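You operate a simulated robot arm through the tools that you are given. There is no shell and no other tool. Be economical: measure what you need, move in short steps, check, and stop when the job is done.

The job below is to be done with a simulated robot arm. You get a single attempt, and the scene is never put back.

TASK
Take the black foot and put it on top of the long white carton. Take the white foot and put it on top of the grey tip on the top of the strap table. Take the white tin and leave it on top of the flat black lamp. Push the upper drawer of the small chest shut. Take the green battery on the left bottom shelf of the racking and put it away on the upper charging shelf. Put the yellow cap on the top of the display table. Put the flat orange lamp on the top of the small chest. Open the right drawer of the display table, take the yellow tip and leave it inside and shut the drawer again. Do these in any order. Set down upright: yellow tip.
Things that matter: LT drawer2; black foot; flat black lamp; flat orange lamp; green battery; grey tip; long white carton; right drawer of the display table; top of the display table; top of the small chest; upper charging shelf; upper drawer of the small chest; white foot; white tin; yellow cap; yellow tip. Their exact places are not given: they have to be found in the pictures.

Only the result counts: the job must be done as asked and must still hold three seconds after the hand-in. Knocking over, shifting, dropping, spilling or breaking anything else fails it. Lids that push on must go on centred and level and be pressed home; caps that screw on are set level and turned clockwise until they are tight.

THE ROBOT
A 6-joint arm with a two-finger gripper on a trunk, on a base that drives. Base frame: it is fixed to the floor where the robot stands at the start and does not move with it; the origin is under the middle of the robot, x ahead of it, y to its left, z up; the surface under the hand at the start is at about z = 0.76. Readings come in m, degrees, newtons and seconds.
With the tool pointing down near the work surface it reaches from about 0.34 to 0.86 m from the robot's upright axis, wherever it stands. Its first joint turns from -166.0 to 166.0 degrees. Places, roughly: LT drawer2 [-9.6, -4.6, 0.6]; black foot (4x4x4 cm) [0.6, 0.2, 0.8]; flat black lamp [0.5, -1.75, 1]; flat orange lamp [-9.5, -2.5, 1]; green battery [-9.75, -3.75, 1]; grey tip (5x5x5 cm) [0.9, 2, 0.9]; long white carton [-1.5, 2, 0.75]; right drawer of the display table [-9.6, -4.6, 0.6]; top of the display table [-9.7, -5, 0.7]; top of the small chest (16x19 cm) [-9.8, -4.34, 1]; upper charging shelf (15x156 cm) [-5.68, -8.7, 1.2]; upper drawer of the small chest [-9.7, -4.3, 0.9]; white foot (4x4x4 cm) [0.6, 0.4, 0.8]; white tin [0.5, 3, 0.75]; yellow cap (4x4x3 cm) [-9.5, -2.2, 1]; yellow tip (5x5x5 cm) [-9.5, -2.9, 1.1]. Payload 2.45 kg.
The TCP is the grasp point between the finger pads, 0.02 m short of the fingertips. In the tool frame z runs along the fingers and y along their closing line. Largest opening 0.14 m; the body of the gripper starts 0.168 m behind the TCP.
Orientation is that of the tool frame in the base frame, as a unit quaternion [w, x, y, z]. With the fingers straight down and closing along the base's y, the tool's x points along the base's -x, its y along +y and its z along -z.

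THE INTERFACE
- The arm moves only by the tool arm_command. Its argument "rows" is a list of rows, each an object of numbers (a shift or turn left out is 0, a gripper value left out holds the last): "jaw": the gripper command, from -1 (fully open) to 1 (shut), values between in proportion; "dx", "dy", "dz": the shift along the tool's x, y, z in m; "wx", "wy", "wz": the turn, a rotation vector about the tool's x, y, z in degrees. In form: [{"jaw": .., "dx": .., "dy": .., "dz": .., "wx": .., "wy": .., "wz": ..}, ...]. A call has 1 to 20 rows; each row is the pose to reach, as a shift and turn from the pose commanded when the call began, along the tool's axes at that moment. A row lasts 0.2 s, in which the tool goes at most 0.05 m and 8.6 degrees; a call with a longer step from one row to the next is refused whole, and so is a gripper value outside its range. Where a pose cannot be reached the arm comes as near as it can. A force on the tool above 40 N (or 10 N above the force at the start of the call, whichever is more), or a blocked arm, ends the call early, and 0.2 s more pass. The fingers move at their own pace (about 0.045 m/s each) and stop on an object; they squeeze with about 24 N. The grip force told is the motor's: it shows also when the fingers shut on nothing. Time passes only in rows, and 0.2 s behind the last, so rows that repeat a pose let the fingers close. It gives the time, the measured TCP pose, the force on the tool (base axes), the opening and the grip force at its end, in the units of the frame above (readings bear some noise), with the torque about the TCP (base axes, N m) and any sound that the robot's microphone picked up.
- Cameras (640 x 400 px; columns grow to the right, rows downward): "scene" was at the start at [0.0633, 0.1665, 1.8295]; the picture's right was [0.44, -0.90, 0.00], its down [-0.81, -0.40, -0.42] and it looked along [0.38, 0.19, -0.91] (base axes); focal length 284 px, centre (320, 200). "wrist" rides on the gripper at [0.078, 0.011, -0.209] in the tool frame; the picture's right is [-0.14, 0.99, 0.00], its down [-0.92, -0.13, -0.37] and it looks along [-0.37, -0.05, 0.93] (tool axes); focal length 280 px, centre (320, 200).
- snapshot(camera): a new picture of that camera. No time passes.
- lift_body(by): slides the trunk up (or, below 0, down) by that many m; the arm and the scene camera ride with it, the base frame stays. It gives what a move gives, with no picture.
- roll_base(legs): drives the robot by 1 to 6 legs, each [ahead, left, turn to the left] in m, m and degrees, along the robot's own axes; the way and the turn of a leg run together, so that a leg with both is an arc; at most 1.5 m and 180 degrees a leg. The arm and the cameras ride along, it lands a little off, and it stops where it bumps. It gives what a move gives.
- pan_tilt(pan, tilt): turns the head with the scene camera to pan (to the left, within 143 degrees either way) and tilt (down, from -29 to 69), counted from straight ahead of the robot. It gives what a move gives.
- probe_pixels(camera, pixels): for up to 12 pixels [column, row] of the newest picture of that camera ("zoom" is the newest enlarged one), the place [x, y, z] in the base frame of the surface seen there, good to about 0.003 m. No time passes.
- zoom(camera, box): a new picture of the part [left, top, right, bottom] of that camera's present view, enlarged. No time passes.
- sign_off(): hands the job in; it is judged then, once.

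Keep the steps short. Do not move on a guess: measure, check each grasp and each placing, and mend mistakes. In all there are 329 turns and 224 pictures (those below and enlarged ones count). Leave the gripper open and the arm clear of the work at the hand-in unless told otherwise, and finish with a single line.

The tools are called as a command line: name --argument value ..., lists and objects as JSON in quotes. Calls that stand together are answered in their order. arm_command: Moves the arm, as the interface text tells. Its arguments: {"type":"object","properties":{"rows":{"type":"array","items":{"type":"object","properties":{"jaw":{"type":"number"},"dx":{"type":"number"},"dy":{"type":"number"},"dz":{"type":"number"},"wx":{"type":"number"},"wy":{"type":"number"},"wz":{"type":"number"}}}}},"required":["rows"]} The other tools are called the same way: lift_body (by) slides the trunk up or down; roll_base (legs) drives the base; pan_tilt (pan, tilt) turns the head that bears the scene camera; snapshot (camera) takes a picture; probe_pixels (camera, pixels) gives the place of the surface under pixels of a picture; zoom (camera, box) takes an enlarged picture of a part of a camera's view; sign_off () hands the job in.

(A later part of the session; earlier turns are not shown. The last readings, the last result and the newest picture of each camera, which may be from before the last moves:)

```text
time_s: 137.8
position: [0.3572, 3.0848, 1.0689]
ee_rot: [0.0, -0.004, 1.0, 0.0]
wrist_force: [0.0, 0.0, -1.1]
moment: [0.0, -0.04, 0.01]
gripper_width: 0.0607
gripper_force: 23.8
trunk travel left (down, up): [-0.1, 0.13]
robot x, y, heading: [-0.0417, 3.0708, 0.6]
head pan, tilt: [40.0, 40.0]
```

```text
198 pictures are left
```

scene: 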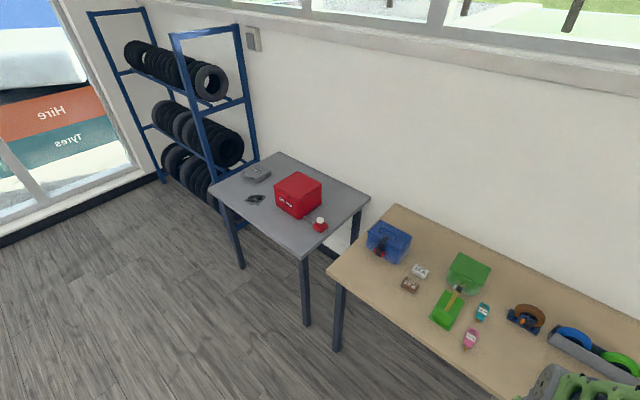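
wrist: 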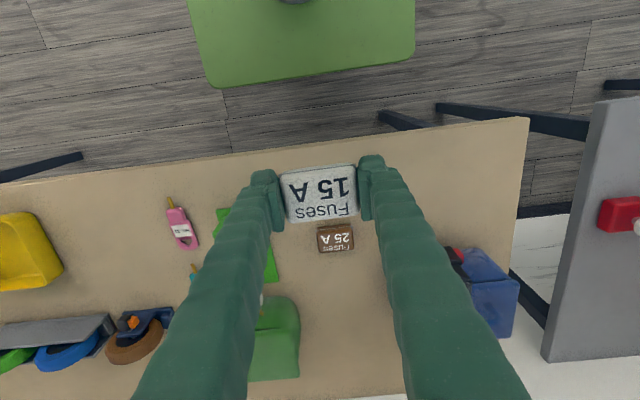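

The tin is held level. I'll back off, slide right to y≈0 and look south.

roll_base --legs '[[-0.35, 0, 0], [0, -1.5, 0], [0, -1.5, 0]]'

pan_tilt --pan -80 --tilt 30

snapshot --camera "scene"

```text
time_s: 166.2
position: [0.033, 0.0222, 1.067]
ee_rot: [0.0, 0.009, 1.0, 0.001]
wrist_force: [1.2, 0.1, -1.3]
moment: [-0.02, 0.01, -0.03]
gripper_width: 0.0605
gripper_force: 24.2
trunk travel left (down, up): [-0.1, 0.13]
robot x, y, heading: [-0.3688, 0.0185, -0.6]
head pan, tilt: [40.0, 40.0]
```

```text
time_s: 168.2
position: [0.0316, 0.0225, 1.067]
ee_rot: [0.0, 0.009, 1.0, -0.001]
wrist_force: [0.6, 0.1, -0.3]
moment: [-0.03, 0.02, 0.0]
gripper_width: 0.0606
gripper_force: 23.3
trunk travel left (down, up): [-0.1, 0.13]
robot x, y, heading: [-0.3689, 0.0199, -1.0]
head pan, tilt: [-80.0, 30.0]
```

```text
197 pictures are left
```

scene: 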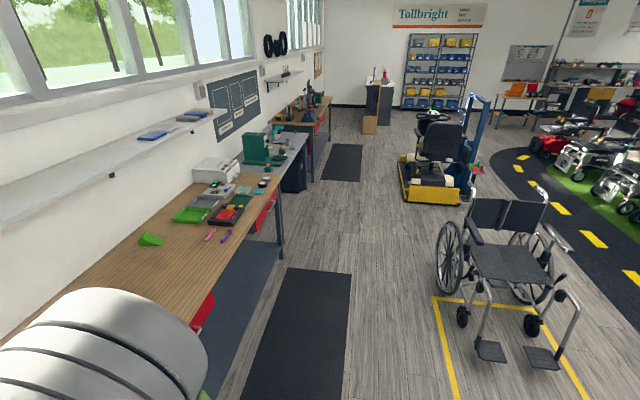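

zoom --camera "scene" --box '[120, 140, 320, 265]'

probe_pixels --camera "scene" --pixels '[[470, 350], [440, 300], [463, 318], [452, 260], [405, 195], [250, 235], [281, 250], [234, 212], [288, 205], [155, 243], [327, 180], [190, 310]]'

```text
3.20 times, centred on (220, 202) of scene
```

zoom: 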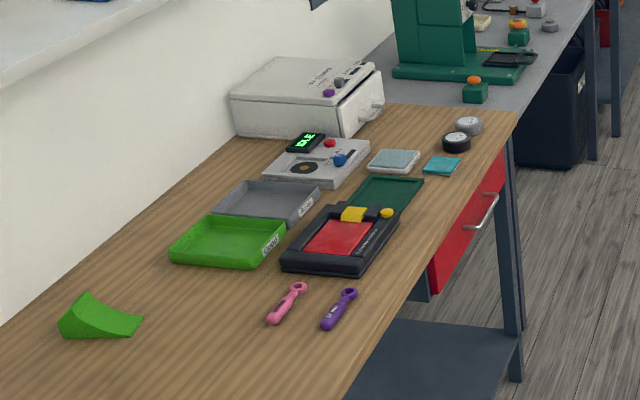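

```text
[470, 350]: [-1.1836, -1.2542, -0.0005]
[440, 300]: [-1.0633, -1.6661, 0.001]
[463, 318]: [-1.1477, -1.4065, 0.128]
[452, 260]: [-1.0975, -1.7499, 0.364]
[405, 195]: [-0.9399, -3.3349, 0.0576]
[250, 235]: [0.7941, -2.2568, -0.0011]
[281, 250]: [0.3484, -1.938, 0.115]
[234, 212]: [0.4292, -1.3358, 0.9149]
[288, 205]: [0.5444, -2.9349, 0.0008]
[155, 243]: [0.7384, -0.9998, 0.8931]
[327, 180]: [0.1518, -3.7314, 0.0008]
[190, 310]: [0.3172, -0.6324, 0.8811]
```

Pucks are visible at zoom (456,142), black, and (468,125), grey. I'll drive nearer to see which is the flat black lamp.

probe_pixels --camera "zoom" --pixels '[[456, 140], [468, 124], [441, 165], [395, 160]]'

roll_base --legs '[[0, -0.9, 0], [0, -0.75, 1]]'

pan_tilt --pan 20 --tilt 50

snapshot --camera "scene"

```text
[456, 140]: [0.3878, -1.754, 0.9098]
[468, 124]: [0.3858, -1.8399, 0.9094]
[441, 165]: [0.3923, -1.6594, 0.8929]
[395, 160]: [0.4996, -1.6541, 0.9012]
```

```text
time_s: 182.9
position: [-0.0085, -1.607, 1.0683]
ee_rot: [0.0, 0.012, 1.0, 0.0]
wrist_force: [0.0, 0.2, -0.8]
moment: [0.04, 0.0, 0.03]
gripper_width: 0.0606
gripper_force: 24.1
trunk travel left (down, up): [-0.1, 0.13]
robot x, y, heading: [-0.4123, -1.6043, -1.1]
head pan, tilt: [-80.0, 30.0]
```

```text
time_s: 184.6
position: [-0.0077, -1.607, 1.0685]
ee_rot: [0.0, 0.013, 1.0, 0.001]
wrist_force: [0.8, 0.6, -0.9]
moment: [0.02, 0.02, 0.0]
gripper_width: 0.0606
gripper_force: 23.7
trunk travel left (down, up): [-0.1, 0.13]
robot x, y, heading: [-0.4148, -1.609, -1.4]
head pan, tilt: [20.0, 50.0]
```

```text
195 pictures are left
```

scene: 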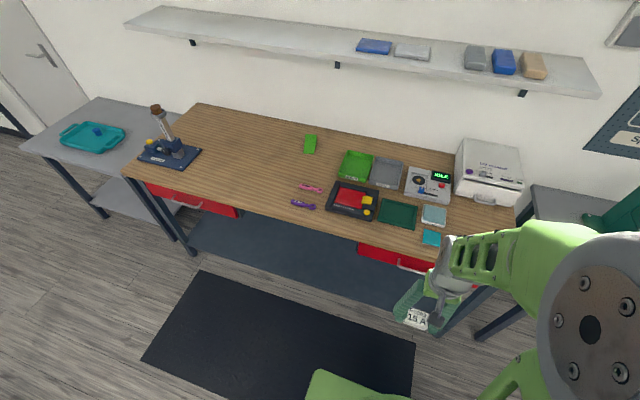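

roll_base --legs '[[0, -0.14, 1], [0.2, 0, 0]]'

snapshot --camera "wrist"

```text
time_s: 187.7
position: [0.1909, -1.7458, 1.0671]
ee_rot: [0.0, 0.007, 1.0, 0.0]
wrist_force: [-0.2, 1.0, -0.8]
moment: [-0.01, 0.06, 0.0]
gripper_width: 0.0607
gripper_force: 23.7
trunk travel left (down, up): [-0.1, 0.13]
robot x, y, heading: [-0.2077, -1.7487, -0.6]
head pan, tilt: [20.0, 50.0]
```

```text
194 pictures are left
```

wrist: 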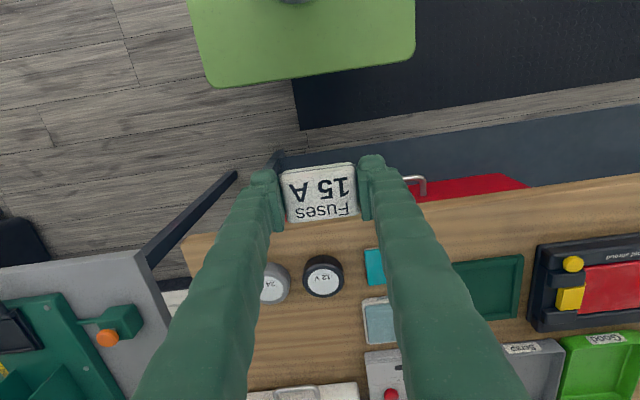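

zoom --camera "wrist" --box '[240, 230, 400, 330]'

probe_pixels --camera "zoom" --pixels '[[336, 180], [260, 190], [400, 190], [328, 120], [328, 250], [150, 230], [120, 170]]'

```text
4.00 times, centred on (320, 280) of wrist
```

zoom: 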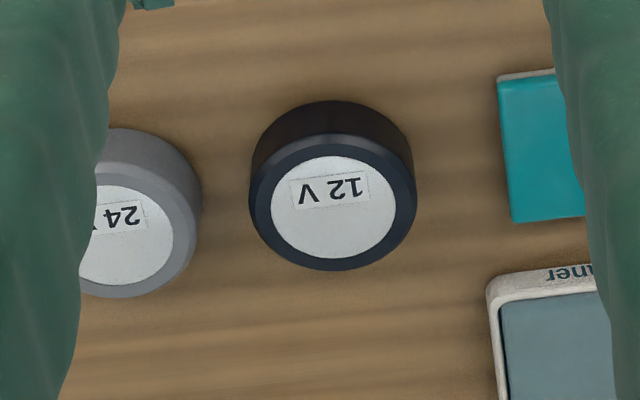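

```text
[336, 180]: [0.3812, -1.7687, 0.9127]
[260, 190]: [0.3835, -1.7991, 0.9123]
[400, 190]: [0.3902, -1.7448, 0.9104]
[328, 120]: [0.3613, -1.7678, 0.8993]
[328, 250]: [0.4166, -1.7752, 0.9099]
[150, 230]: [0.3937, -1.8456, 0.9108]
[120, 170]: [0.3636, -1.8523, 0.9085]
```

The 12 V lamp's top centre is about (0.3895,-1.7705,0.911), 65 mm across. I'll hover above it.

arm_command --rows '[{"dx": -0.045, "dy": -0.005}, {"dx": -0.09, "dy": -0.01}, {"dx": -0.135, "dy": -0.015}, {"dx": -0.18, "dy": -0.02}, {"dx": -0.199, "dy": -0.0226}, {"dx": -0.199, "dy": -0.0226, "dz": 0.04}, {"dx": -0.199, "dy": -0.0226, "dz": 0.08}, {"dx": -0.199, "dy": -0.0226, "dz": 0.1}, {"dx": -0.199, "dy": -0.0226, "dz": 0.1}]'

snapshot --camera "wrist"

```text
time_s: 189.7
position: [0.3897, -1.7718, 0.9655]
ee_rot: [0.0, 0.007, 1.0, 0.0]
wrist_force: [0.1, -0.2, 0.5]
moment: [-0.02, -0.01, -0.03]
gripper_width: 0.0607
gripper_force: 23.9
trunk travel left (down, up): [-0.1, 0.13]
robot x, y, heading: [-0.2117, -1.748, -0.6]
head pan, tilt: [20.0, 50.0]
```

```text
192 pictures are left
```

wrist: 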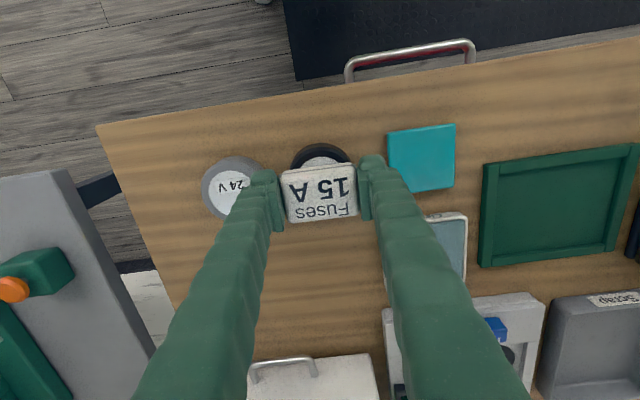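

arm_command --rows '[{"dz": 0.015, "dy": 0.001}, {"dz": 0.025, "dy": 0.001}, {"dz": 0.029, "dy": 0.001}, {"dz": 0.0305, "dy": 0.001}, {"dz": 0.0305, "dy": 0.001}]'

```text
time_s: 190.9
position: [0.3891, -1.7702, 0.9357]
ee_rot: [0.0, 0.007, 1.0, 0.0]
wrist_force: [0.5, 0.1, -0.7]
moment: [-0.03, -0.02, 0.02]
gripper_width: 0.0607
gripper_force: 24.1
trunk travel left (down, up): [-0.1, 0.13]
robot x, y, heading: [-0.2137, -1.7503, -0.7]
head pan, tilt: [20.0, 50.0]
```

arm_command --rows '[{"dz": 0.001}, {"dz": 0.0015}, {"dz": 0.0015}]'

```text
time_s: 191.7
position: [0.3888, -1.7709, 0.9355]
ee_rot: [0.001, 0.008, 1.0, 0.0]
wrist_force: [1.6, -3.2, 7.7]
moment: [-0.09, 0.01, 0.02]
gripper_width: 0.0605
gripper_force: 24.0
trunk travel left (down, up): [-0.1, 0.13]
robot x, y, heading: [-0.2105, -1.7486, -0.9]
head pan, tilt: [20.0, 50.0]
```

It has made contact at 0.9355. I'll open slightly (to about 7.5 cm) and rise.

arm_command --rows '[{"jaw": -0.05}, {"dz": 0}, {"dz": 0}, {"dz": -0.02}, {"dz": -0.06}, {"dz": -0.1}, {"dz": -0.14}]'

snapshot --camera "wrist"

```text
time_s: 193.3
position: [0.3868, -1.769, 1.0791]
ee_rot: [0.0, 0.006, 1.0, 0.001]
wrist_force: [-0.3, 0.3, 0.1]
moment: [-0.02, -0.04, -0.03]
gripper_width: 0.0735
gripper_force: 0.0
trunk travel left (down, up): [-0.1, 0.13]
robot x, y, heading: [-0.2101, -1.7467, -0.7]
head pan, tilt: [20.0, 50.0]
```

```text
191 pictures are left
```

wrist: 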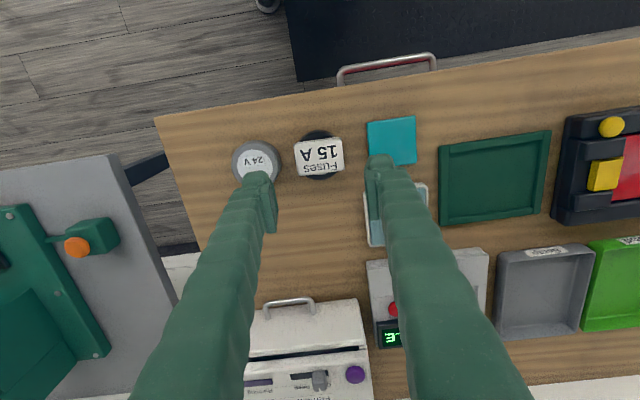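

The tin rests on the 12 V lamp. I'll retract, go back north, turn round and survey the way west.

arm_command --rows '[{"dx": 0.045}, {"dx": 0.09}, {"dx": 0.135}, {"dx": 0.18}, {"dx": 0.2}]'

roll_base --legs '[[-0.2, 0, 0], [0, 1.35, 0], [0, 0, 180]]'

pan_tilt --pan 0 --tilt 20

snapshot --camera "scene"

pan_tilt --pan 45 --tilt 20

snapshot --camera "scene"

```text
time_s: 194.5
position: [0.1902, -1.7675, 1.0773]
ee_rot: [0.001, 0.008, 1.0, 0.0]
wrist_force: [0.8, 0.4, 0.8]
moment: [-0.02, -0.01, 0.01]
gripper_width: 0.0738
gripper_force: 0.1
trunk travel left (down, up): [-0.1, 0.13]
robot x, y, heading: [-0.2127, -1.7483, -0.7]
head pan, tilt: [20.0, 50.0]
```

```text
time_s: 215.2
position: [-0.8164, -0.3663, 1.0759]
ee_rot: [0.0, 1.0, -0.004, 0.0]
wrist_force: [-0.1, -0.1, 0.2]
moment: [0.03, 0.0, -0.02]
gripper_width: 0.0735
gripper_force: 0.2
trunk travel left (down, up): [-0.1, 0.13]
robot x, y, heading: [-0.4154, -0.3807, 179.9]
head pan, tilt: [20.0, 50.0]
```

```text
time_s: 216.1
position: [-0.8157, -0.3652, 1.0756]
ee_rot: [0.0, 1.0, -0.004, -0.001]
wrist_force: [-0.5, 0.6, 0.1]
moment: [-0.03, 0.03, 0.01]
gripper_width: 0.0734
gripper_force: 0.1
trunk travel left (down, up): [-0.1, 0.13]
robot x, y, heading: [-0.4173, -0.3819, 179.6]
head pan, tilt: [0.0, 20.0]
```

```text
190 pictures are left
```

scene: 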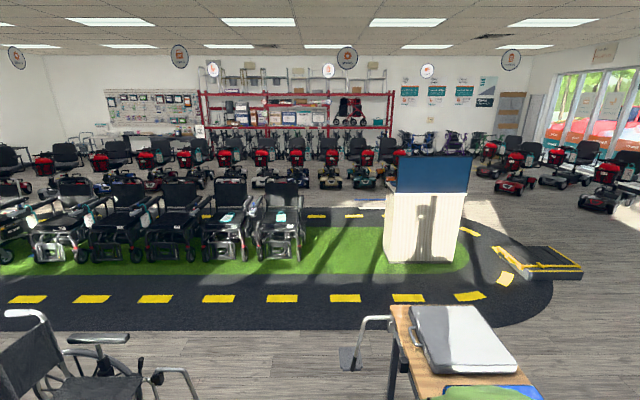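

```text
time_s: 217.2
position: [-0.816, -0.3664, 1.0751]
ee_rot: [0.0, 1.0, -0.003, 0.0]
wrist_force: [0.4, -0.1, -0.1]
moment: [-0.03, 0.01, 0.01]
gripper_width: 0.0734
gripper_force: 0.1
trunk travel left (down, up): [-0.1, 0.13]
robot x, y, heading: [-0.4146, -0.3821, 179.6]
head pan, tilt: [45.0, 20.0]
```

```text
189 pictures are left
```

scene: 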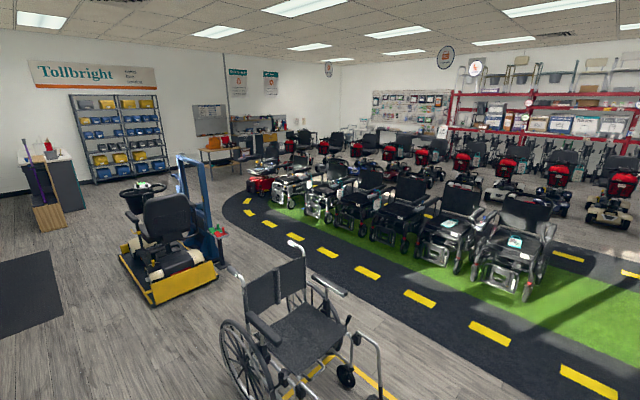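

probe_pixels --camera "scene" --pixels '[[215, 175], [255, 130], [285, 150], [395, 128], [400, 110], [480, 110], [350, 275], [300, 235], [165, 300], [232, 205], [262, 197], [115, 180]]'

zoom --camera "scene" --box '[180, 80, 500, 210]'

```text
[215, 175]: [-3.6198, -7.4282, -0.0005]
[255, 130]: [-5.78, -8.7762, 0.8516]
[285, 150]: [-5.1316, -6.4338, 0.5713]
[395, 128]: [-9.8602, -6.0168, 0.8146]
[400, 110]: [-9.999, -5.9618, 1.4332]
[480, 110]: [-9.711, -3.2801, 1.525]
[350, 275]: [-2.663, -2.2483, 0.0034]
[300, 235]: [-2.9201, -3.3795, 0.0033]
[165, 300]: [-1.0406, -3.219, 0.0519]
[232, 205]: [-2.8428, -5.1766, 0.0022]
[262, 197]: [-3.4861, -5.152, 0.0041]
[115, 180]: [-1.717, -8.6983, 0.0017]
```

```text
2.00 times, centred on (340, 145) of scene
```

zoom: 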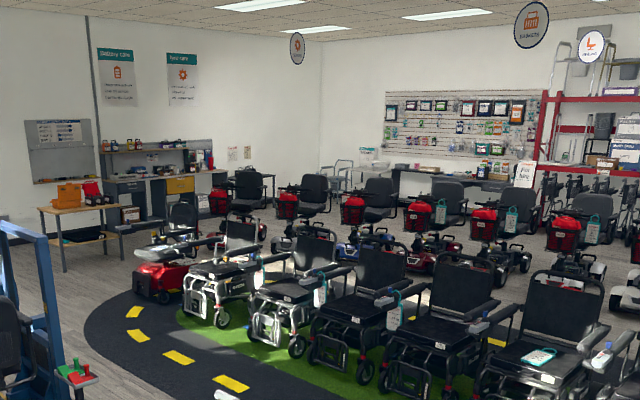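

probe_pixels --camera "zoom" --pixels '[[160, 295], [220, 322], [297, 350], [362, 376], [420, 380], [325, 250], [285, 245], [410, 265], [505, 290], [265, 260], [600, 300], [500, 170]]'

pan_tilt --pan 0 --tilt 15

zoom --camera "scene" --box '[0, 100, 320, 300]'

probe_pixels --camera "zoom" --pixels '[[215, 205], [330, 205], [420, 210], [530, 215], [600, 215], [100, 200], [20, 210], [80, 350], [300, 350], [560, 350], [500, 100], [300, 120]]'

zoom --camera "scene" --box '[320, 100, 640, 300]'

probe_pixels --camera "zoom" --pixels '[[20, 215], [70, 215], [150, 220], [180, 205], [250, 215], [330, 210], [380, 225], [460, 225], [540, 255], [150, 340], [280, 290], [520, 360]]'

```text
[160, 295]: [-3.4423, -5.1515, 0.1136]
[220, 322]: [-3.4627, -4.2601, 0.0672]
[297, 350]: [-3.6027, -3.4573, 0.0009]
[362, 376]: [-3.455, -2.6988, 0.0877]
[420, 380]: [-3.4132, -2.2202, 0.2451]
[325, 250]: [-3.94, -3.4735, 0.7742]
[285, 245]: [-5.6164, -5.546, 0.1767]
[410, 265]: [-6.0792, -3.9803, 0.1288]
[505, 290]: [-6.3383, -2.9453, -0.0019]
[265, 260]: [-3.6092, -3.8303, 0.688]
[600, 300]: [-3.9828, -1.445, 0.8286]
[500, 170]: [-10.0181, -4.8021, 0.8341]
```

```text
time_s: 218.4
position: [-0.817, -0.3667, 1.0746]
ee_rot: [-0.001, 1.0, -0.004, 0.0]
wrist_force: [0.6, 0.1, -0.5]
moment: [-0.01, 0.01, -0.01]
gripper_width: 0.0734
gripper_force: 0.0
trunk travel left (down, up): [-0.1, 0.13]
robot x, y, heading: [-0.4129, -0.3826, 179.6]
head pan, tilt: [0.0, 15.0]
```

```text
2.00 times, centred on (160, 200) of scene
```

zoom: 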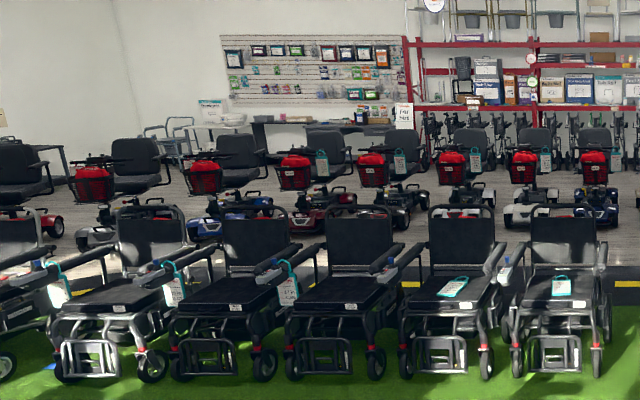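

```text
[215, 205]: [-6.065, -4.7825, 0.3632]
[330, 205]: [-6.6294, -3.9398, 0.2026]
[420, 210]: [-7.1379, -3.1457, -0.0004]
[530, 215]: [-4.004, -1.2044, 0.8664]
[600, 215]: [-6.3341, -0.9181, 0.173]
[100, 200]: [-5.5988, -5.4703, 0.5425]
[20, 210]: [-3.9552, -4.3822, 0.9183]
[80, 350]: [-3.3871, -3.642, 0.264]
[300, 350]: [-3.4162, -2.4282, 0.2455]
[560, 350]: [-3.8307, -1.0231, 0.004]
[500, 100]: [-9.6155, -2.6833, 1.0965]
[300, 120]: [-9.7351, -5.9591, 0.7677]
```

```text
2.00 times, centred on (480, 200) of scene
```

zoom: 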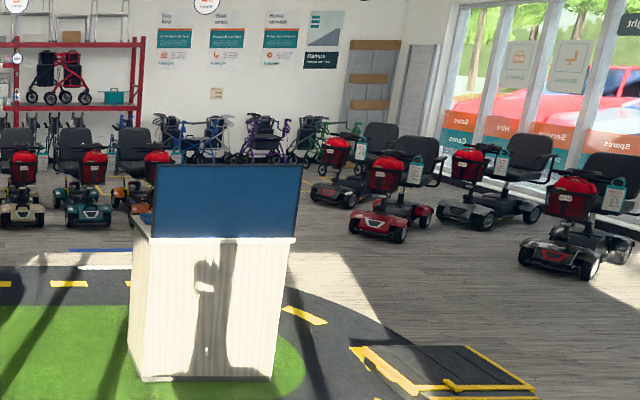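

```text
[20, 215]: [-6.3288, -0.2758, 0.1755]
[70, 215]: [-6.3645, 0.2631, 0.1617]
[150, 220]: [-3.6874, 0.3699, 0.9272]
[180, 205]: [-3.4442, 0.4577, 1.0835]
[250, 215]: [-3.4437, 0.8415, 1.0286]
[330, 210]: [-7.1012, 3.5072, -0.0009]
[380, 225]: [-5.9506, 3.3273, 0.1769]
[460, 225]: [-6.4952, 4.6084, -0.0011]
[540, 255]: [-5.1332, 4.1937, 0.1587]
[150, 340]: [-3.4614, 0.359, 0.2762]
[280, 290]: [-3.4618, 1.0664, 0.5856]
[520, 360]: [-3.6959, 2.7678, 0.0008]
```

snapshot --camera "wrist"

probe_pixels --camera "wrist" --pixels '[[205, 75], [410, 50], [190, 5], [412, 5], [300, 60], [220, 84]]'

pan_tilt --pan 0 --tilt 50

snapshot --camera "scene"

probe_pixels --camera "scene" --pixels '[[50, 200], [100, 180], [200, 150], [330, 170], [345, 190], [370, 180], [385, 250], [300, 350], [150, 300], [30, 300]]'

```text
185 pictures are left
```

wrist: 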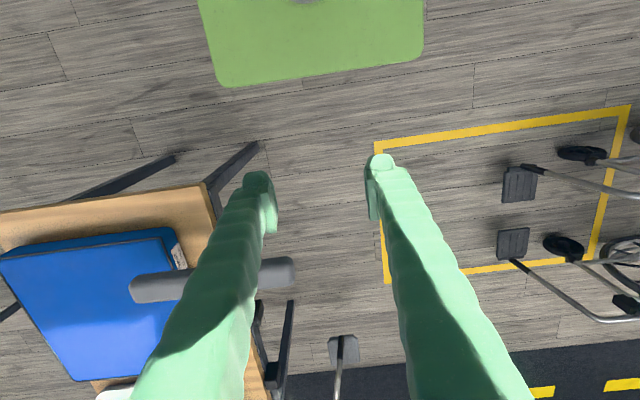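

```text
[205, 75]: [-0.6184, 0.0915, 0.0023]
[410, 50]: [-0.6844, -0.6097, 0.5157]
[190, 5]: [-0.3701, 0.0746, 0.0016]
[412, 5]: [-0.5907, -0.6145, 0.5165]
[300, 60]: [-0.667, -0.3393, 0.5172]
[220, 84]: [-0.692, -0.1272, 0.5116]
```

```text
time_s: 219.4
position: [-0.8173, -0.3653, 1.0761]
ee_rot: [0.0, 1.0, -0.003, 0.0]
wrist_force: [-0.1, -0.3, -0.2]
moment: [-0.04, 0.0, -0.01]
gripper_width: 0.0734
gripper_force: 0.0
trunk travel left (down, up): [-0.1, 0.13]
robot x, y, heading: [-0.413, -0.3808, 179.9]
head pan, tilt: [0.0, 50.0]
```

```text
184 pictures are left
```

scene: 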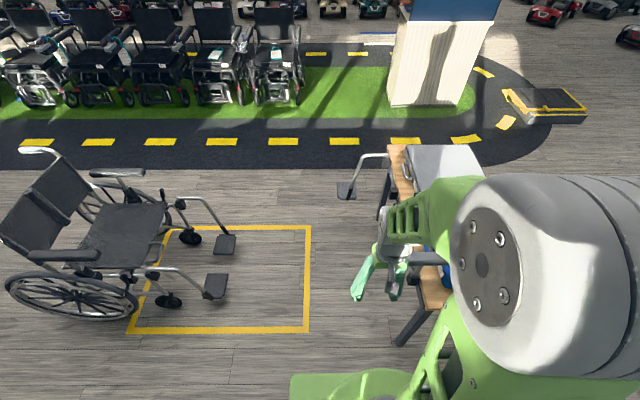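

```text
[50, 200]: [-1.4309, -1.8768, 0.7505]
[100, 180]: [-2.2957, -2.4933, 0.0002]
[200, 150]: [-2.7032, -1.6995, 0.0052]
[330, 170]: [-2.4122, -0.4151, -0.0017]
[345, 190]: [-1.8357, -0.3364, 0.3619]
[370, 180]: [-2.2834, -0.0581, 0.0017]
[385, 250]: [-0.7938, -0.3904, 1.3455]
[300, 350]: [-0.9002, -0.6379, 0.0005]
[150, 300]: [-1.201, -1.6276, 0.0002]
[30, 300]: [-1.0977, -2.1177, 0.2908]
```

probe_pixels --camera "scene" --pixels '[[505, 98], [508, 107], [525, 122], [587, 120], [560, 92], [470, 104], [390, 103], [490, 60], [300, 85], [385, 60], [275, 70], [243, 104]]'

```text
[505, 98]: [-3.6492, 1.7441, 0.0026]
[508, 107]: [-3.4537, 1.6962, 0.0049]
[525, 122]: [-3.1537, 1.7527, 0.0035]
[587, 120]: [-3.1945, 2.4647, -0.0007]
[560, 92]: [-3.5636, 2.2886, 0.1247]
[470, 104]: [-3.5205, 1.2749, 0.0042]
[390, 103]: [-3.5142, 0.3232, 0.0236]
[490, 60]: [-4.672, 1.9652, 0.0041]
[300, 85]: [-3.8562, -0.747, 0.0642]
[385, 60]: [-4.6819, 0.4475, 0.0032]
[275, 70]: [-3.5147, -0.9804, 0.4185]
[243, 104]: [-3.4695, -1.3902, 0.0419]
```

The base is about 0.5 m wide. I'll route y≈0.92 west to x≈-2.6, south to y≈-0.2, then through the gap between the wheelchairs and the lectern.

roll_base --legs '[[0, -1.3, 0], [1.1, 0, 0], [1.1, 0, 0], [0, 1.12, 0], [1.15, 0, 0], [1.1, 0, 0]]'

pan_tilt --pan 0 --tilt 20

snapshot --camera "scene"

pan_tilt --pan -55 --tilt 25

snapshot --camera "scene"

```text
time_s: 261.9
position: [-5.2791, -0.2957, 1.0763]
ee_rot: [0.0, 1.0, 0.01, 0.0]
wrist_force: [-0.4, 0.4, -0.8]
moment: [0.02, -0.05, 0.0]
gripper_width: 0.0735
gripper_force: 0.0
trunk travel left (down, up): [-0.1, 0.13]
robot x, y, heading: [-4.8765, -0.3071, -178.8]
head pan, tilt: [0.0, 50.0]
```

```text
time_s: 262.8
position: [-5.2793, -0.2978, 1.0762]
ee_rot: [0.0, 1.0, 0.01, -0.001]
wrist_force: [0.1, -0.3, -0.1]
moment: [-0.03, 0.01, -0.04]
gripper_width: 0.0735
gripper_force: 0.1
trunk travel left (down, up): [-0.1, 0.13]
robot x, y, heading: [-4.8773, -0.3023, -179.0]
head pan, tilt: [0.0, 20.0]
```

```text
183 pictures are left
```

scene: 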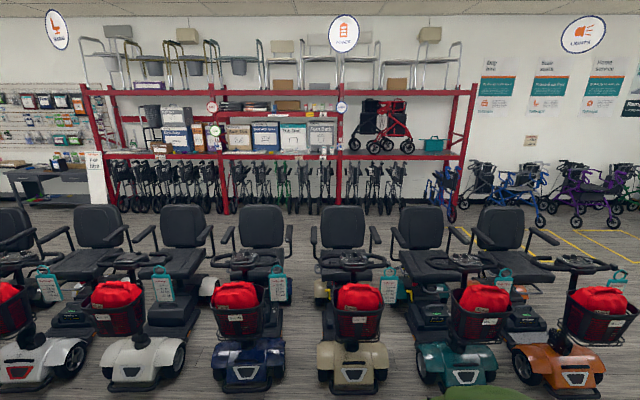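

```text
time_s: 264.1
position: [-5.2789, -0.2957, 1.0751]
ee_rot: [0.0, 1.0, 0.009, 0.0]
wrist_force: [-0.3, 0.5, 0.0]
moment: [0.01, -0.01, -0.02]
gripper_width: 0.0735
gripper_force: 0.0
trunk travel left (down, up): [-0.1, 0.13]
robot x, y, heading: [-4.8798, -0.3031, -178.9]
head pan, tilt: [-55.0, 25.0]
```

```text
182 pictures are left
```

scene: 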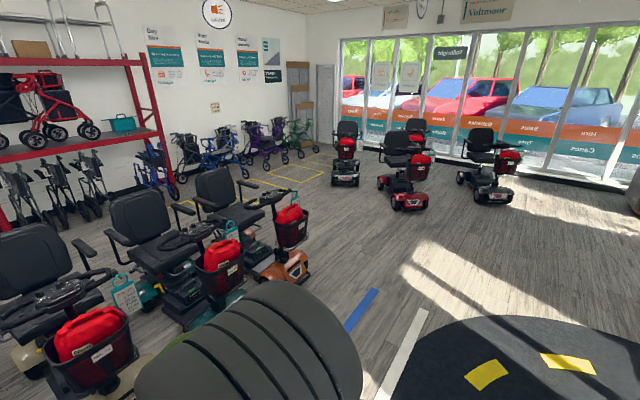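

probe_pixels --camera "scene" --pixels '[[305, 280], [308, 240], [250, 195], [230, 170], [180, 180], [330, 185], [70, 215], [155, 130], [150, 190], [262, 190], [393, 205], [270, 160]]'

```text
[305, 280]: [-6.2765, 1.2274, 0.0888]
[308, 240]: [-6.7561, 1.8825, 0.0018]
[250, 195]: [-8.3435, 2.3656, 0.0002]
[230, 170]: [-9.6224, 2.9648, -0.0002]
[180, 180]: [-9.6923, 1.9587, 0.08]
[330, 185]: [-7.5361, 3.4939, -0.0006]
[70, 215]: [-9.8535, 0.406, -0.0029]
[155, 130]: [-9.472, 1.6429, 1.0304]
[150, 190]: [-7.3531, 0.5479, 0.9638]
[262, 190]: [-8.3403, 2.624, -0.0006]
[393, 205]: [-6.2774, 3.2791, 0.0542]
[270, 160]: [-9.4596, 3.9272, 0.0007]
```

The way is open: north to y≈2, west to x≈-8.4, then south along the 1.6 m aisle in front of the racking.

roll_base --legs '[[0, -1.15, -1], [0, -1.15, 0], [1.2, 0, 0], [1.2, 0, 0], [1.1, 0, 0]]'

pan_tilt --pan 70 --tilt 25

snapshot --camera "scene"

```text
time_s: 300.5
position: [-8.7086, 2.0764, 1.0766]
ee_rot: [0.0, 1.0, -0.022, 0.0]
wrist_force: [0.4, 0.0, 0.0]
moment: [0.03, 0.02, 0.0]
gripper_width: 0.0733
gripper_force: 0.1
trunk travel left (down, up): [-0.1, 0.13]
robot x, y, heading: [-8.3108, 2.0456, 177.5]
head pan, tilt: [-55.0, 25.0]
```

```text
time_s: 302.5
position: [-8.7093, 2.0763, 1.0757]
ee_rot: [0.0, 1.0, -0.023, 0.001]
wrist_force: [0.5, -0.5, -0.3]
moment: [0.01, -0.01, -0.01]
gripper_width: 0.0735
gripper_force: 0.1
trunk travel left (down, up): [-0.1, 0.13]
robot x, y, heading: [-8.3103, 2.043, 177.9]
head pan, tilt: [70.0, 25.0]
```

```text
181 pictures are left
```

scene: 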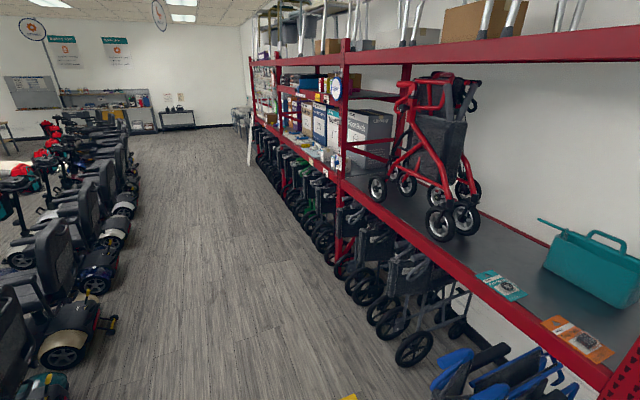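

The aisle is clear. I'll slide left (south) to y≈-2.4.

roll_base --legs '[[0, 1.45, 2.1], [0, 1.5, 0], [0, 1.45, 0]]'

pan_tilt --pan 20 --tilt 30

snapshot --camera "scene"

```text
time_s: 340.8
position: [-8.9548, -2.3117, 1.0763]
ee_rot: [0.0, 0.999, -0.033, 0.0]
wrist_force: [0.0, 0.1, 0.2]
moment: [-0.01, -0.01, 0.02]
gripper_width: 0.0736
gripper_force: 0.1
trunk travel left (down, up): [-0.1, 0.13]
robot x, y, heading: [-8.5535, -2.3535, 176.4]
head pan, tilt: [70.0, 25.0]
```

```text
time_s: 342.0
position: [-8.9553, -2.3121, 1.0763]
ee_rot: [0.0, 0.999, -0.032, 0.0]
wrist_force: [-0.6, 0.6, 0.3]
moment: [0.0, -0.02, 0.0]
gripper_width: 0.0734
gripper_force: 0.1
trunk travel left (down, up): [-0.1, 0.13]
robot x, y, heading: [-8.5549, -2.3533, 176.6]
head pan, tilt: [20.0, 30.0]
```

```text
180 pictures are left
```

scene: 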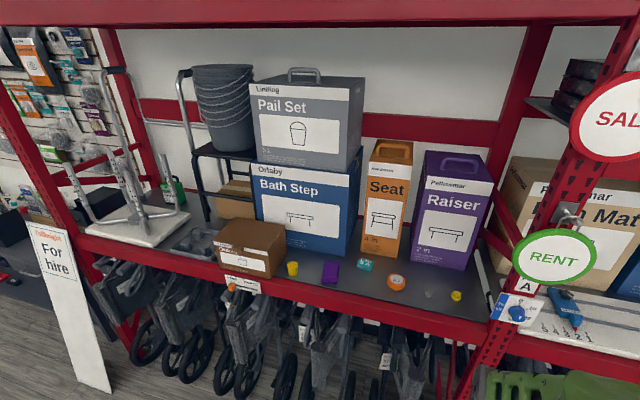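

I can see the yellow tip (292,268), orange lamp (396,282), yellow cap (456,295) and green battery (172,190). I'll zoom and measure.

zoom --camera "scene" --box '[270, 240, 480, 310]'

probe_pixels --camera "scene" --pixels '[[292, 262], [292, 272], [330, 266], [396, 280], [365, 262], [456, 292], [456, 298], [430, 291], [310, 275], [400, 308], [320, 10], [410, 265]]'

zoom --camera "scene" --box '[60, 120, 300, 280]'

probe_pixels --camera "zoom" --pixels '[[300, 190], [300, 170], [320, 200], [285, 200], [220, 300], [350, 300], [300, 240], [200, 200], [310, 160]]'

```text
3.05 times, centred on (375, 275) of scene
```

zoom: 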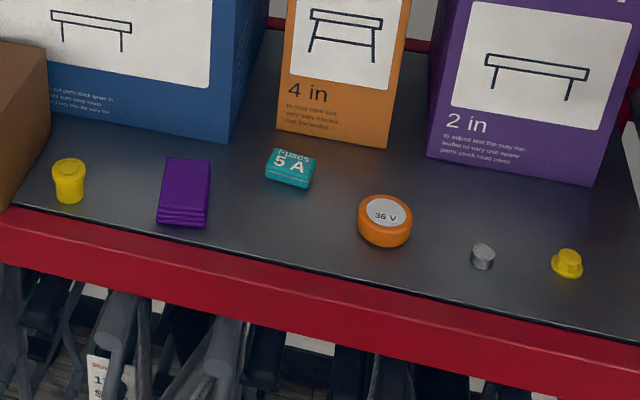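

```text
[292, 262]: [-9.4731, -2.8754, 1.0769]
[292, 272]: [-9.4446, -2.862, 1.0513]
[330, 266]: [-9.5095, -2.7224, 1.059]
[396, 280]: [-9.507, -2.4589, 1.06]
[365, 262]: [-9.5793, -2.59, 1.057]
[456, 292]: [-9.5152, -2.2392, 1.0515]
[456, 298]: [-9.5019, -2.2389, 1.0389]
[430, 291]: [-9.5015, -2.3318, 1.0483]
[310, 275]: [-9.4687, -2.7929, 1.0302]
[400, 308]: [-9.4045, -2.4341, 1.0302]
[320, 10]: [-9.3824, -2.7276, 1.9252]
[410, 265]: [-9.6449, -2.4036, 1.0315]
```

```text
2.50 times, centred on (180, 200) of scene
```

zoom: 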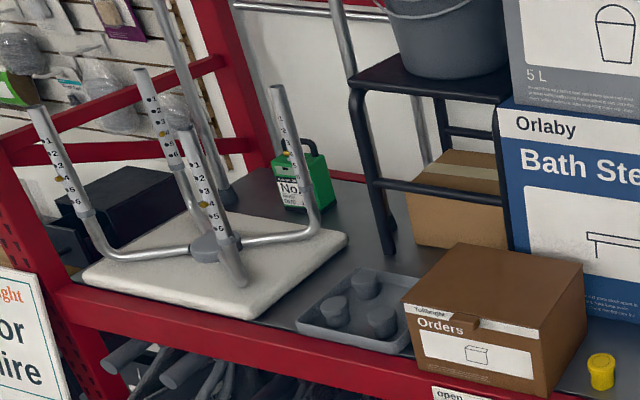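

```text
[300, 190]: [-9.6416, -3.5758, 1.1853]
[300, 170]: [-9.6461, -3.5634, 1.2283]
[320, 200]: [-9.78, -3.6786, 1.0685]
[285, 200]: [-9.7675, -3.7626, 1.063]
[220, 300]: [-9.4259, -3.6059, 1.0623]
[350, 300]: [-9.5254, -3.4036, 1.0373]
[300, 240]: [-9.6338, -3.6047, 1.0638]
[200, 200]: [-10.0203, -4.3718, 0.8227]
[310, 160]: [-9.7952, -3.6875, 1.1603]
```

The shelf is at z≈1.03. I'll check how far the rollators below stick out before driving closer.

pan_tilt --pan 10 --tilt 60

snapshot --camera "scene"

snapshot --camera "wrist"

```text
time_s: 342.9
position: [-8.9556, -2.3129, 1.0765]
ee_rot: [-0.001, 0.999, -0.032, 0.0]
wrist_force: [-0.6, 0.0, -0.2]
moment: [0.01, -0.01, 0.0]
gripper_width: 0.0734
gripper_force: 0.1
trunk travel left (down, up): [-0.1, 0.13]
robot x, y, heading: [-8.5534, -2.3539, 176.5]
head pan, tilt: [10.0, 60.0]
```

```text
177 pictures are left
```

scene: 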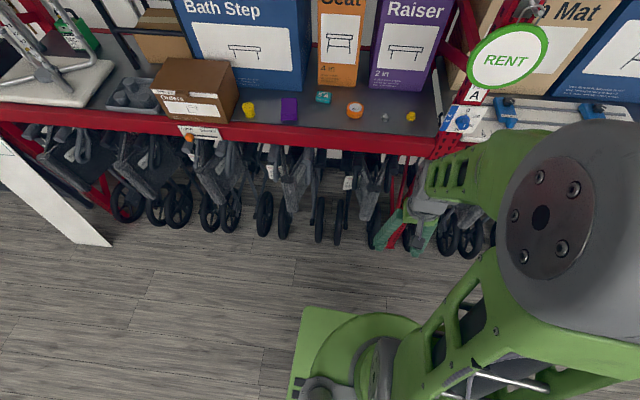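

```text
176 pictures are left
```

wrist: 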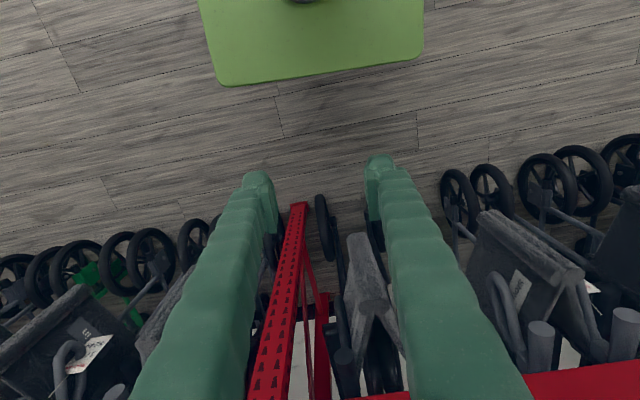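

probe_pixels --camera "scene" --pixels '[[265, 235], [285, 238], [320, 240], [340, 242], [305, 315], [170, 225], [210, 230], [110, 243], [420, 145], [300, 135], [200, 125], [458, 145]]'

probe_pixels --camera "wrist" --pixels '[[320, 200], [460, 180], [540, 160], [230, 84], [298, 205], [60, 260]]'

```text
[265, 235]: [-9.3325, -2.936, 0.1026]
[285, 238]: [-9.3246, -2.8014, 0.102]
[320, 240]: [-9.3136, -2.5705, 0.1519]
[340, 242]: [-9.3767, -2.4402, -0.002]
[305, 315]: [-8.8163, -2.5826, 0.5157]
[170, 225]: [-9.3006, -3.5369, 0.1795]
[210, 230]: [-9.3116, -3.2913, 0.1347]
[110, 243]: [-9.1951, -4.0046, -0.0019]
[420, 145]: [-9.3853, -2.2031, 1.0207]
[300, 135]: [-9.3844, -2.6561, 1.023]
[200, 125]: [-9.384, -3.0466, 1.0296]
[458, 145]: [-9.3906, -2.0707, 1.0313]
```

```text
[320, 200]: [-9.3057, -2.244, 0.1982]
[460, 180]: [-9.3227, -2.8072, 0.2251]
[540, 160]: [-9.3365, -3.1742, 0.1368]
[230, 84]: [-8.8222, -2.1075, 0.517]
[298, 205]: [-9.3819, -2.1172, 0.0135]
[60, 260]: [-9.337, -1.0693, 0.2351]
```

The rollators reach x≈-9.3. I'll raise the trunk and drive to x≈-8.87.

lift_body --by 0.12

roll_base --legs '[[0, 0, 3.4], [0.32, 0, 0]]'

pan_tilt --pan 25 --tilt 50

snapshot --camera "scene"

snapshot --camera "wrist"

```text
time_s: 344.4
position: [-8.9554, -2.3129, 1.1949]
ee_rot: [0.001, 0.999, -0.032, 0.0]
wrist_force: [-0.9, -0.7, 0.1]
moment: [0.03, 0.0, 0.0]
gripper_width: 0.0735
gripper_force: 0.1
trunk travel left (down, up): [-0.22, 0.01]
robot x, y, heading: [-8.5551, -2.355, 176.3]
head pan, tilt: [10.0, 60.0]
```

```text
time_s: 347.0
position: [-9.2768, -2.3324, 1.1952]
ee_rot: [0.0, 1.0, -0.005, 0.0]
wrist_force: [0.5, -0.4, -0.2]
moment: [0.04, -0.04, 0.0]
gripper_width: 0.0734
gripper_force: 0.1
trunk travel left (down, up): [-0.22, 0.01]
robot x, y, heading: [-8.8755, -2.3493, 179.4]
head pan, tilt: [10.0, 60.0]
```

```text
time_s: 347.7
position: [-9.2754, -2.3327, 1.1956]
ee_rot: [0.0, 1.0, -0.005, 0.0]
wrist_force: [-1.3, -0.4, 0.2]
moment: [0.0, -0.01, 0.01]
gripper_width: 0.0734
gripper_force: 0.0
trunk travel left (down, up): [-0.22, 0.01]
robot x, y, heading: [-8.874, -2.3528, 179.8]
head pan, tilt: [25.0, 50.0]
```

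```text
175 pictures are left
```

scene: 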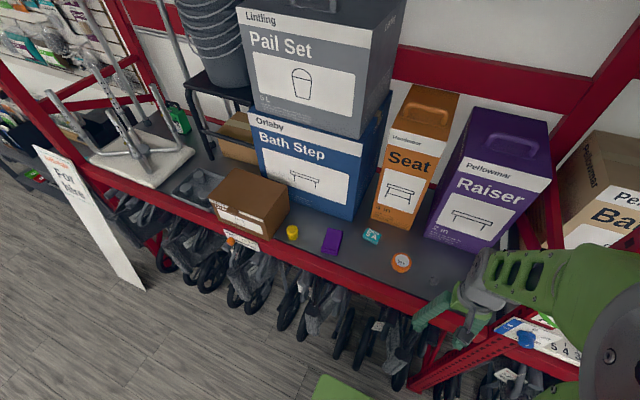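

```text
174 pictures are left
```

wrist: 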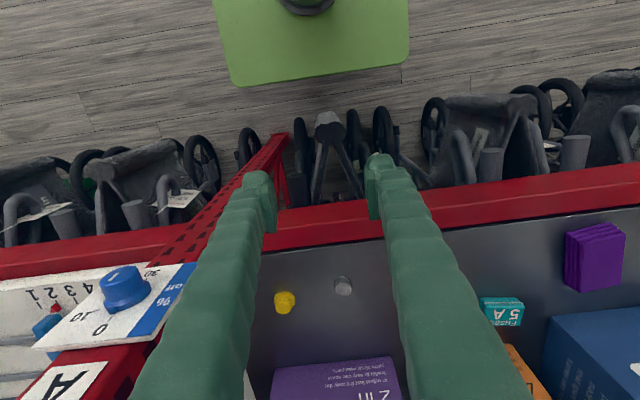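

zoom --camera "wrist" --box '[240, 240, 400, 340]'

probe_pixels --camera "zoom" --pixels '[[177, 230], [177, 265], [135, 250], [220, 250], [180, 290], [412, 185], [60, 250], [300, 200], [160, 350], [300, 380]]'

```text
4.00 times, centred on (320, 290) of wrist
```

zoom: 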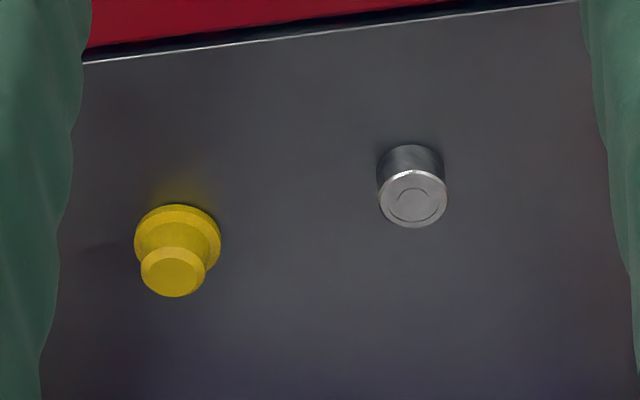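

```text
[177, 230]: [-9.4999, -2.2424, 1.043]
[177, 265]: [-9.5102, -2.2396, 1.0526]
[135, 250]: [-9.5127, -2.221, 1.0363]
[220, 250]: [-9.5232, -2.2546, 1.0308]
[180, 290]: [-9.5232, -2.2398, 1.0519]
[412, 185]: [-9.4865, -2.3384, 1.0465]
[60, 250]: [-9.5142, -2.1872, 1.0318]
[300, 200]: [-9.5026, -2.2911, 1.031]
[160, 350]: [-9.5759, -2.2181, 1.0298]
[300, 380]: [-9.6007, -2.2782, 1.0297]
```

The cap's centre is (-9.511,-2.2395), top 1.0525. I'll move above it, then look.

arm_command --rows '[{"jaw": 0.1, "dy": -0.045}, {"dy": -0.09}, {"dx": -0.045, "dy": -0.0906}, {"dx": -0.09, "dy": -0.0906}, {"dx": -0.135, "dy": -0.0906}, {"dx": -0.18, "dy": -0.0906}, {"dx": -0.22, "dy": -0.0906}, {"dx": -0.2365, "dy": -0.0906}, {"dx": -0.2365, "dy": -0.0906, "dz": 0.03}, {"dx": -0.2365, "dy": -0.0906, "dz": 0.06}, {"dx": -0.2365, "dy": -0.0906, "dz": 0.06}]'

snapshot --camera "wrist"

```text
time_s: 350.1
position: [-9.5122, -2.2411, 1.1379]
ee_rot: [0.0, 1.0, -0.004, 0.001]
wrist_force: [-0.3, -0.2, -0.3]
moment: [0.03, -0.02, 0.02]
gripper_width: 0.0631
gripper_force: 0.0
trunk travel left (down, up): [-0.22, 0.01]
robot x, y, heading: [-8.8711, -2.3477, 179.8]
head pan, tilt: [25.0, 50.0]
```

```text
172 pictures are left
```

wrist: 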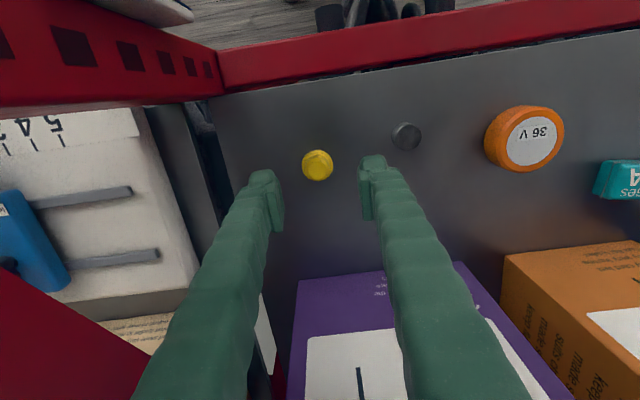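

arm_command --rows '[{"dz": 0.04}, {"dz": 0.07}, {"dz": 0.084}, {"dz": 0.084}, {"jaw": 1, "dz": 0.084}, {"dz": 0.084}, {"dz": 0.084}, {"dz": 0.084}, {"dz": 0.084}]'

```text
time_s: 352.1
position: [-9.5135, -2.2404, 1.0535]
ee_rot: [0.0, 1.0, -0.004, 0.001]
wrist_force: [-0.3, 0.7, 4.1]
moment: [0.0, 0.01, 0.0]
gripper_width: 0.023
gripper_force: 24.2
trunk travel left (down, up): [-0.22, 0.01]
robot x, y, heading: [-8.8757, -2.3533, 179.5]
head pan, tilt: [25.0, 50.0]
```

arm_command --rows '[{"dz": -0.03}, {"dz": -0.07}, {"dz": -0.11}, {"dz": -0.14}, {"dz": -0.14}]'

zoom --camera "wrist" --box '[240, 100, 400, 240]'

```text
time_s: 353.3
position: [-9.5127, -2.2411, 1.1912]
ee_rot: [0.0, 1.0, -0.004, 0.0]
wrist_force: [0.3, 0.0, -0.8]
moment: [-0.02, 0.0, -0.01]
gripper_width: 0.0233
gripper_force: 24.0
trunk travel left (down, up): [-0.22, 0.01]
robot x, y, heading: [-8.8761, -2.3505, 179.5]
head pan, tilt: [25.0, 50.0]
```

```text
2.86 times, centred on (320, 170) of wrist
```

zoom: 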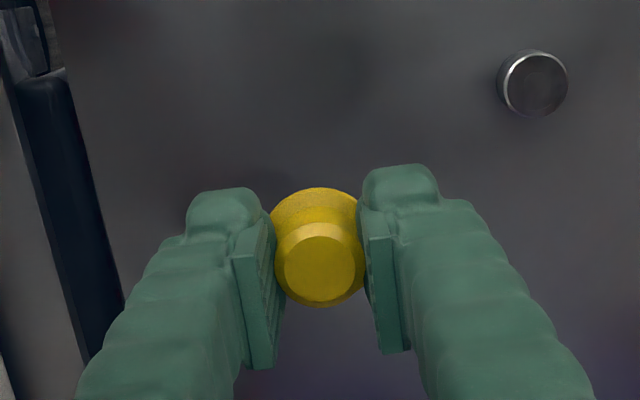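

The cap is held. I'll retract and drive to the display table.

arm_command --rows '[{"dx": 0.045}, {"dx": 0.09}, {"dx": 0.135}, {"dx": 0.18}, {"dx": 0.22, "dy": 0.04}, {"dx": 0.2365, "dy": 0.0906}]'

roll_base --legs '[[-0.35, 0, 0], [0, 1.15, 0], [0, 1.2, 0]]'

pan_tilt --pan 5 --tilt 35

snapshot --camera "scene"

```text
refused: row 5 steps farther than a row can; nothing moved
```

```text
time_s: 375.8
position: [-9.1306, -4.5821, 1.1917]
ee_rot: [0.0, 1.0, 0.007, 0.0]
wrist_force: [0.5, -0.4, -0.2]
moment: [0.04, 0.02, -0.01]
gripper_width: 0.0225
gripper_force: 24.0
trunk travel left (down, up): [-0.22, 0.01]
robot x, y, heading: [-8.493, -4.6772, -179.3]
head pan, tilt: [25.0, 50.0]
```

```text
time_s: 376.6
position: [-9.1316, -4.5812, 1.1913]
ee_rot: [0.0, 1.0, 0.006, 0.0]
wrist_force: [-0.1, -0.9, 0.1]
moment: [0.03, 0.0, 0.0]
gripper_width: 0.0219
gripper_force: 23.9
trunk travel left (down, up): [-0.22, 0.01]
robot x, y, heading: [-8.4923, -4.6763, -179.1]
head pan, tilt: [5.0, 35.0]
```

```text
170 pictures are left
```

scene: 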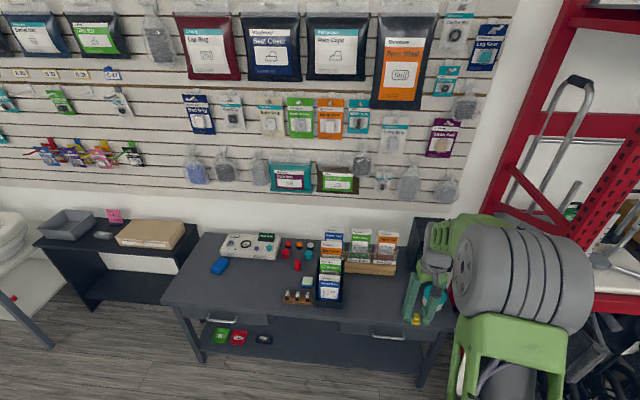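

The arm move was refused, but the drive went cleanly and the cap is still held. I'll zoom on the table.

zoom --camera "scene" --box '[160, 210, 480, 390]'

probe_pixels --camera "scene" --pixels '[[250, 290], [200, 270], [162, 300], [200, 235], [360, 300], [390, 336], [440, 345], [430, 225], [220, 318], [350, 330], [400, 310], [330, 360]]'

```text
2.00 times, centred on (320, 300) of scene
```

zoom: 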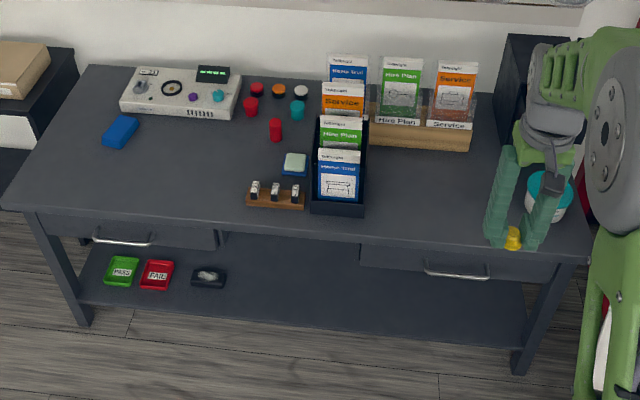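

```text
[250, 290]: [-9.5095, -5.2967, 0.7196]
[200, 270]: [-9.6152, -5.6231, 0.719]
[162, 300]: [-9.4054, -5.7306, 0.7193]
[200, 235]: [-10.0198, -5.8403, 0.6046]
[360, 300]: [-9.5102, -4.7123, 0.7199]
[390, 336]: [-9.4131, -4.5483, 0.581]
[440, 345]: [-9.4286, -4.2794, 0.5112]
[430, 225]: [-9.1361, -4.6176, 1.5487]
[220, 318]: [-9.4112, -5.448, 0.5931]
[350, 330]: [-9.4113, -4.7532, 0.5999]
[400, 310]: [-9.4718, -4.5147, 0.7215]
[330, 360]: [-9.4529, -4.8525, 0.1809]
```

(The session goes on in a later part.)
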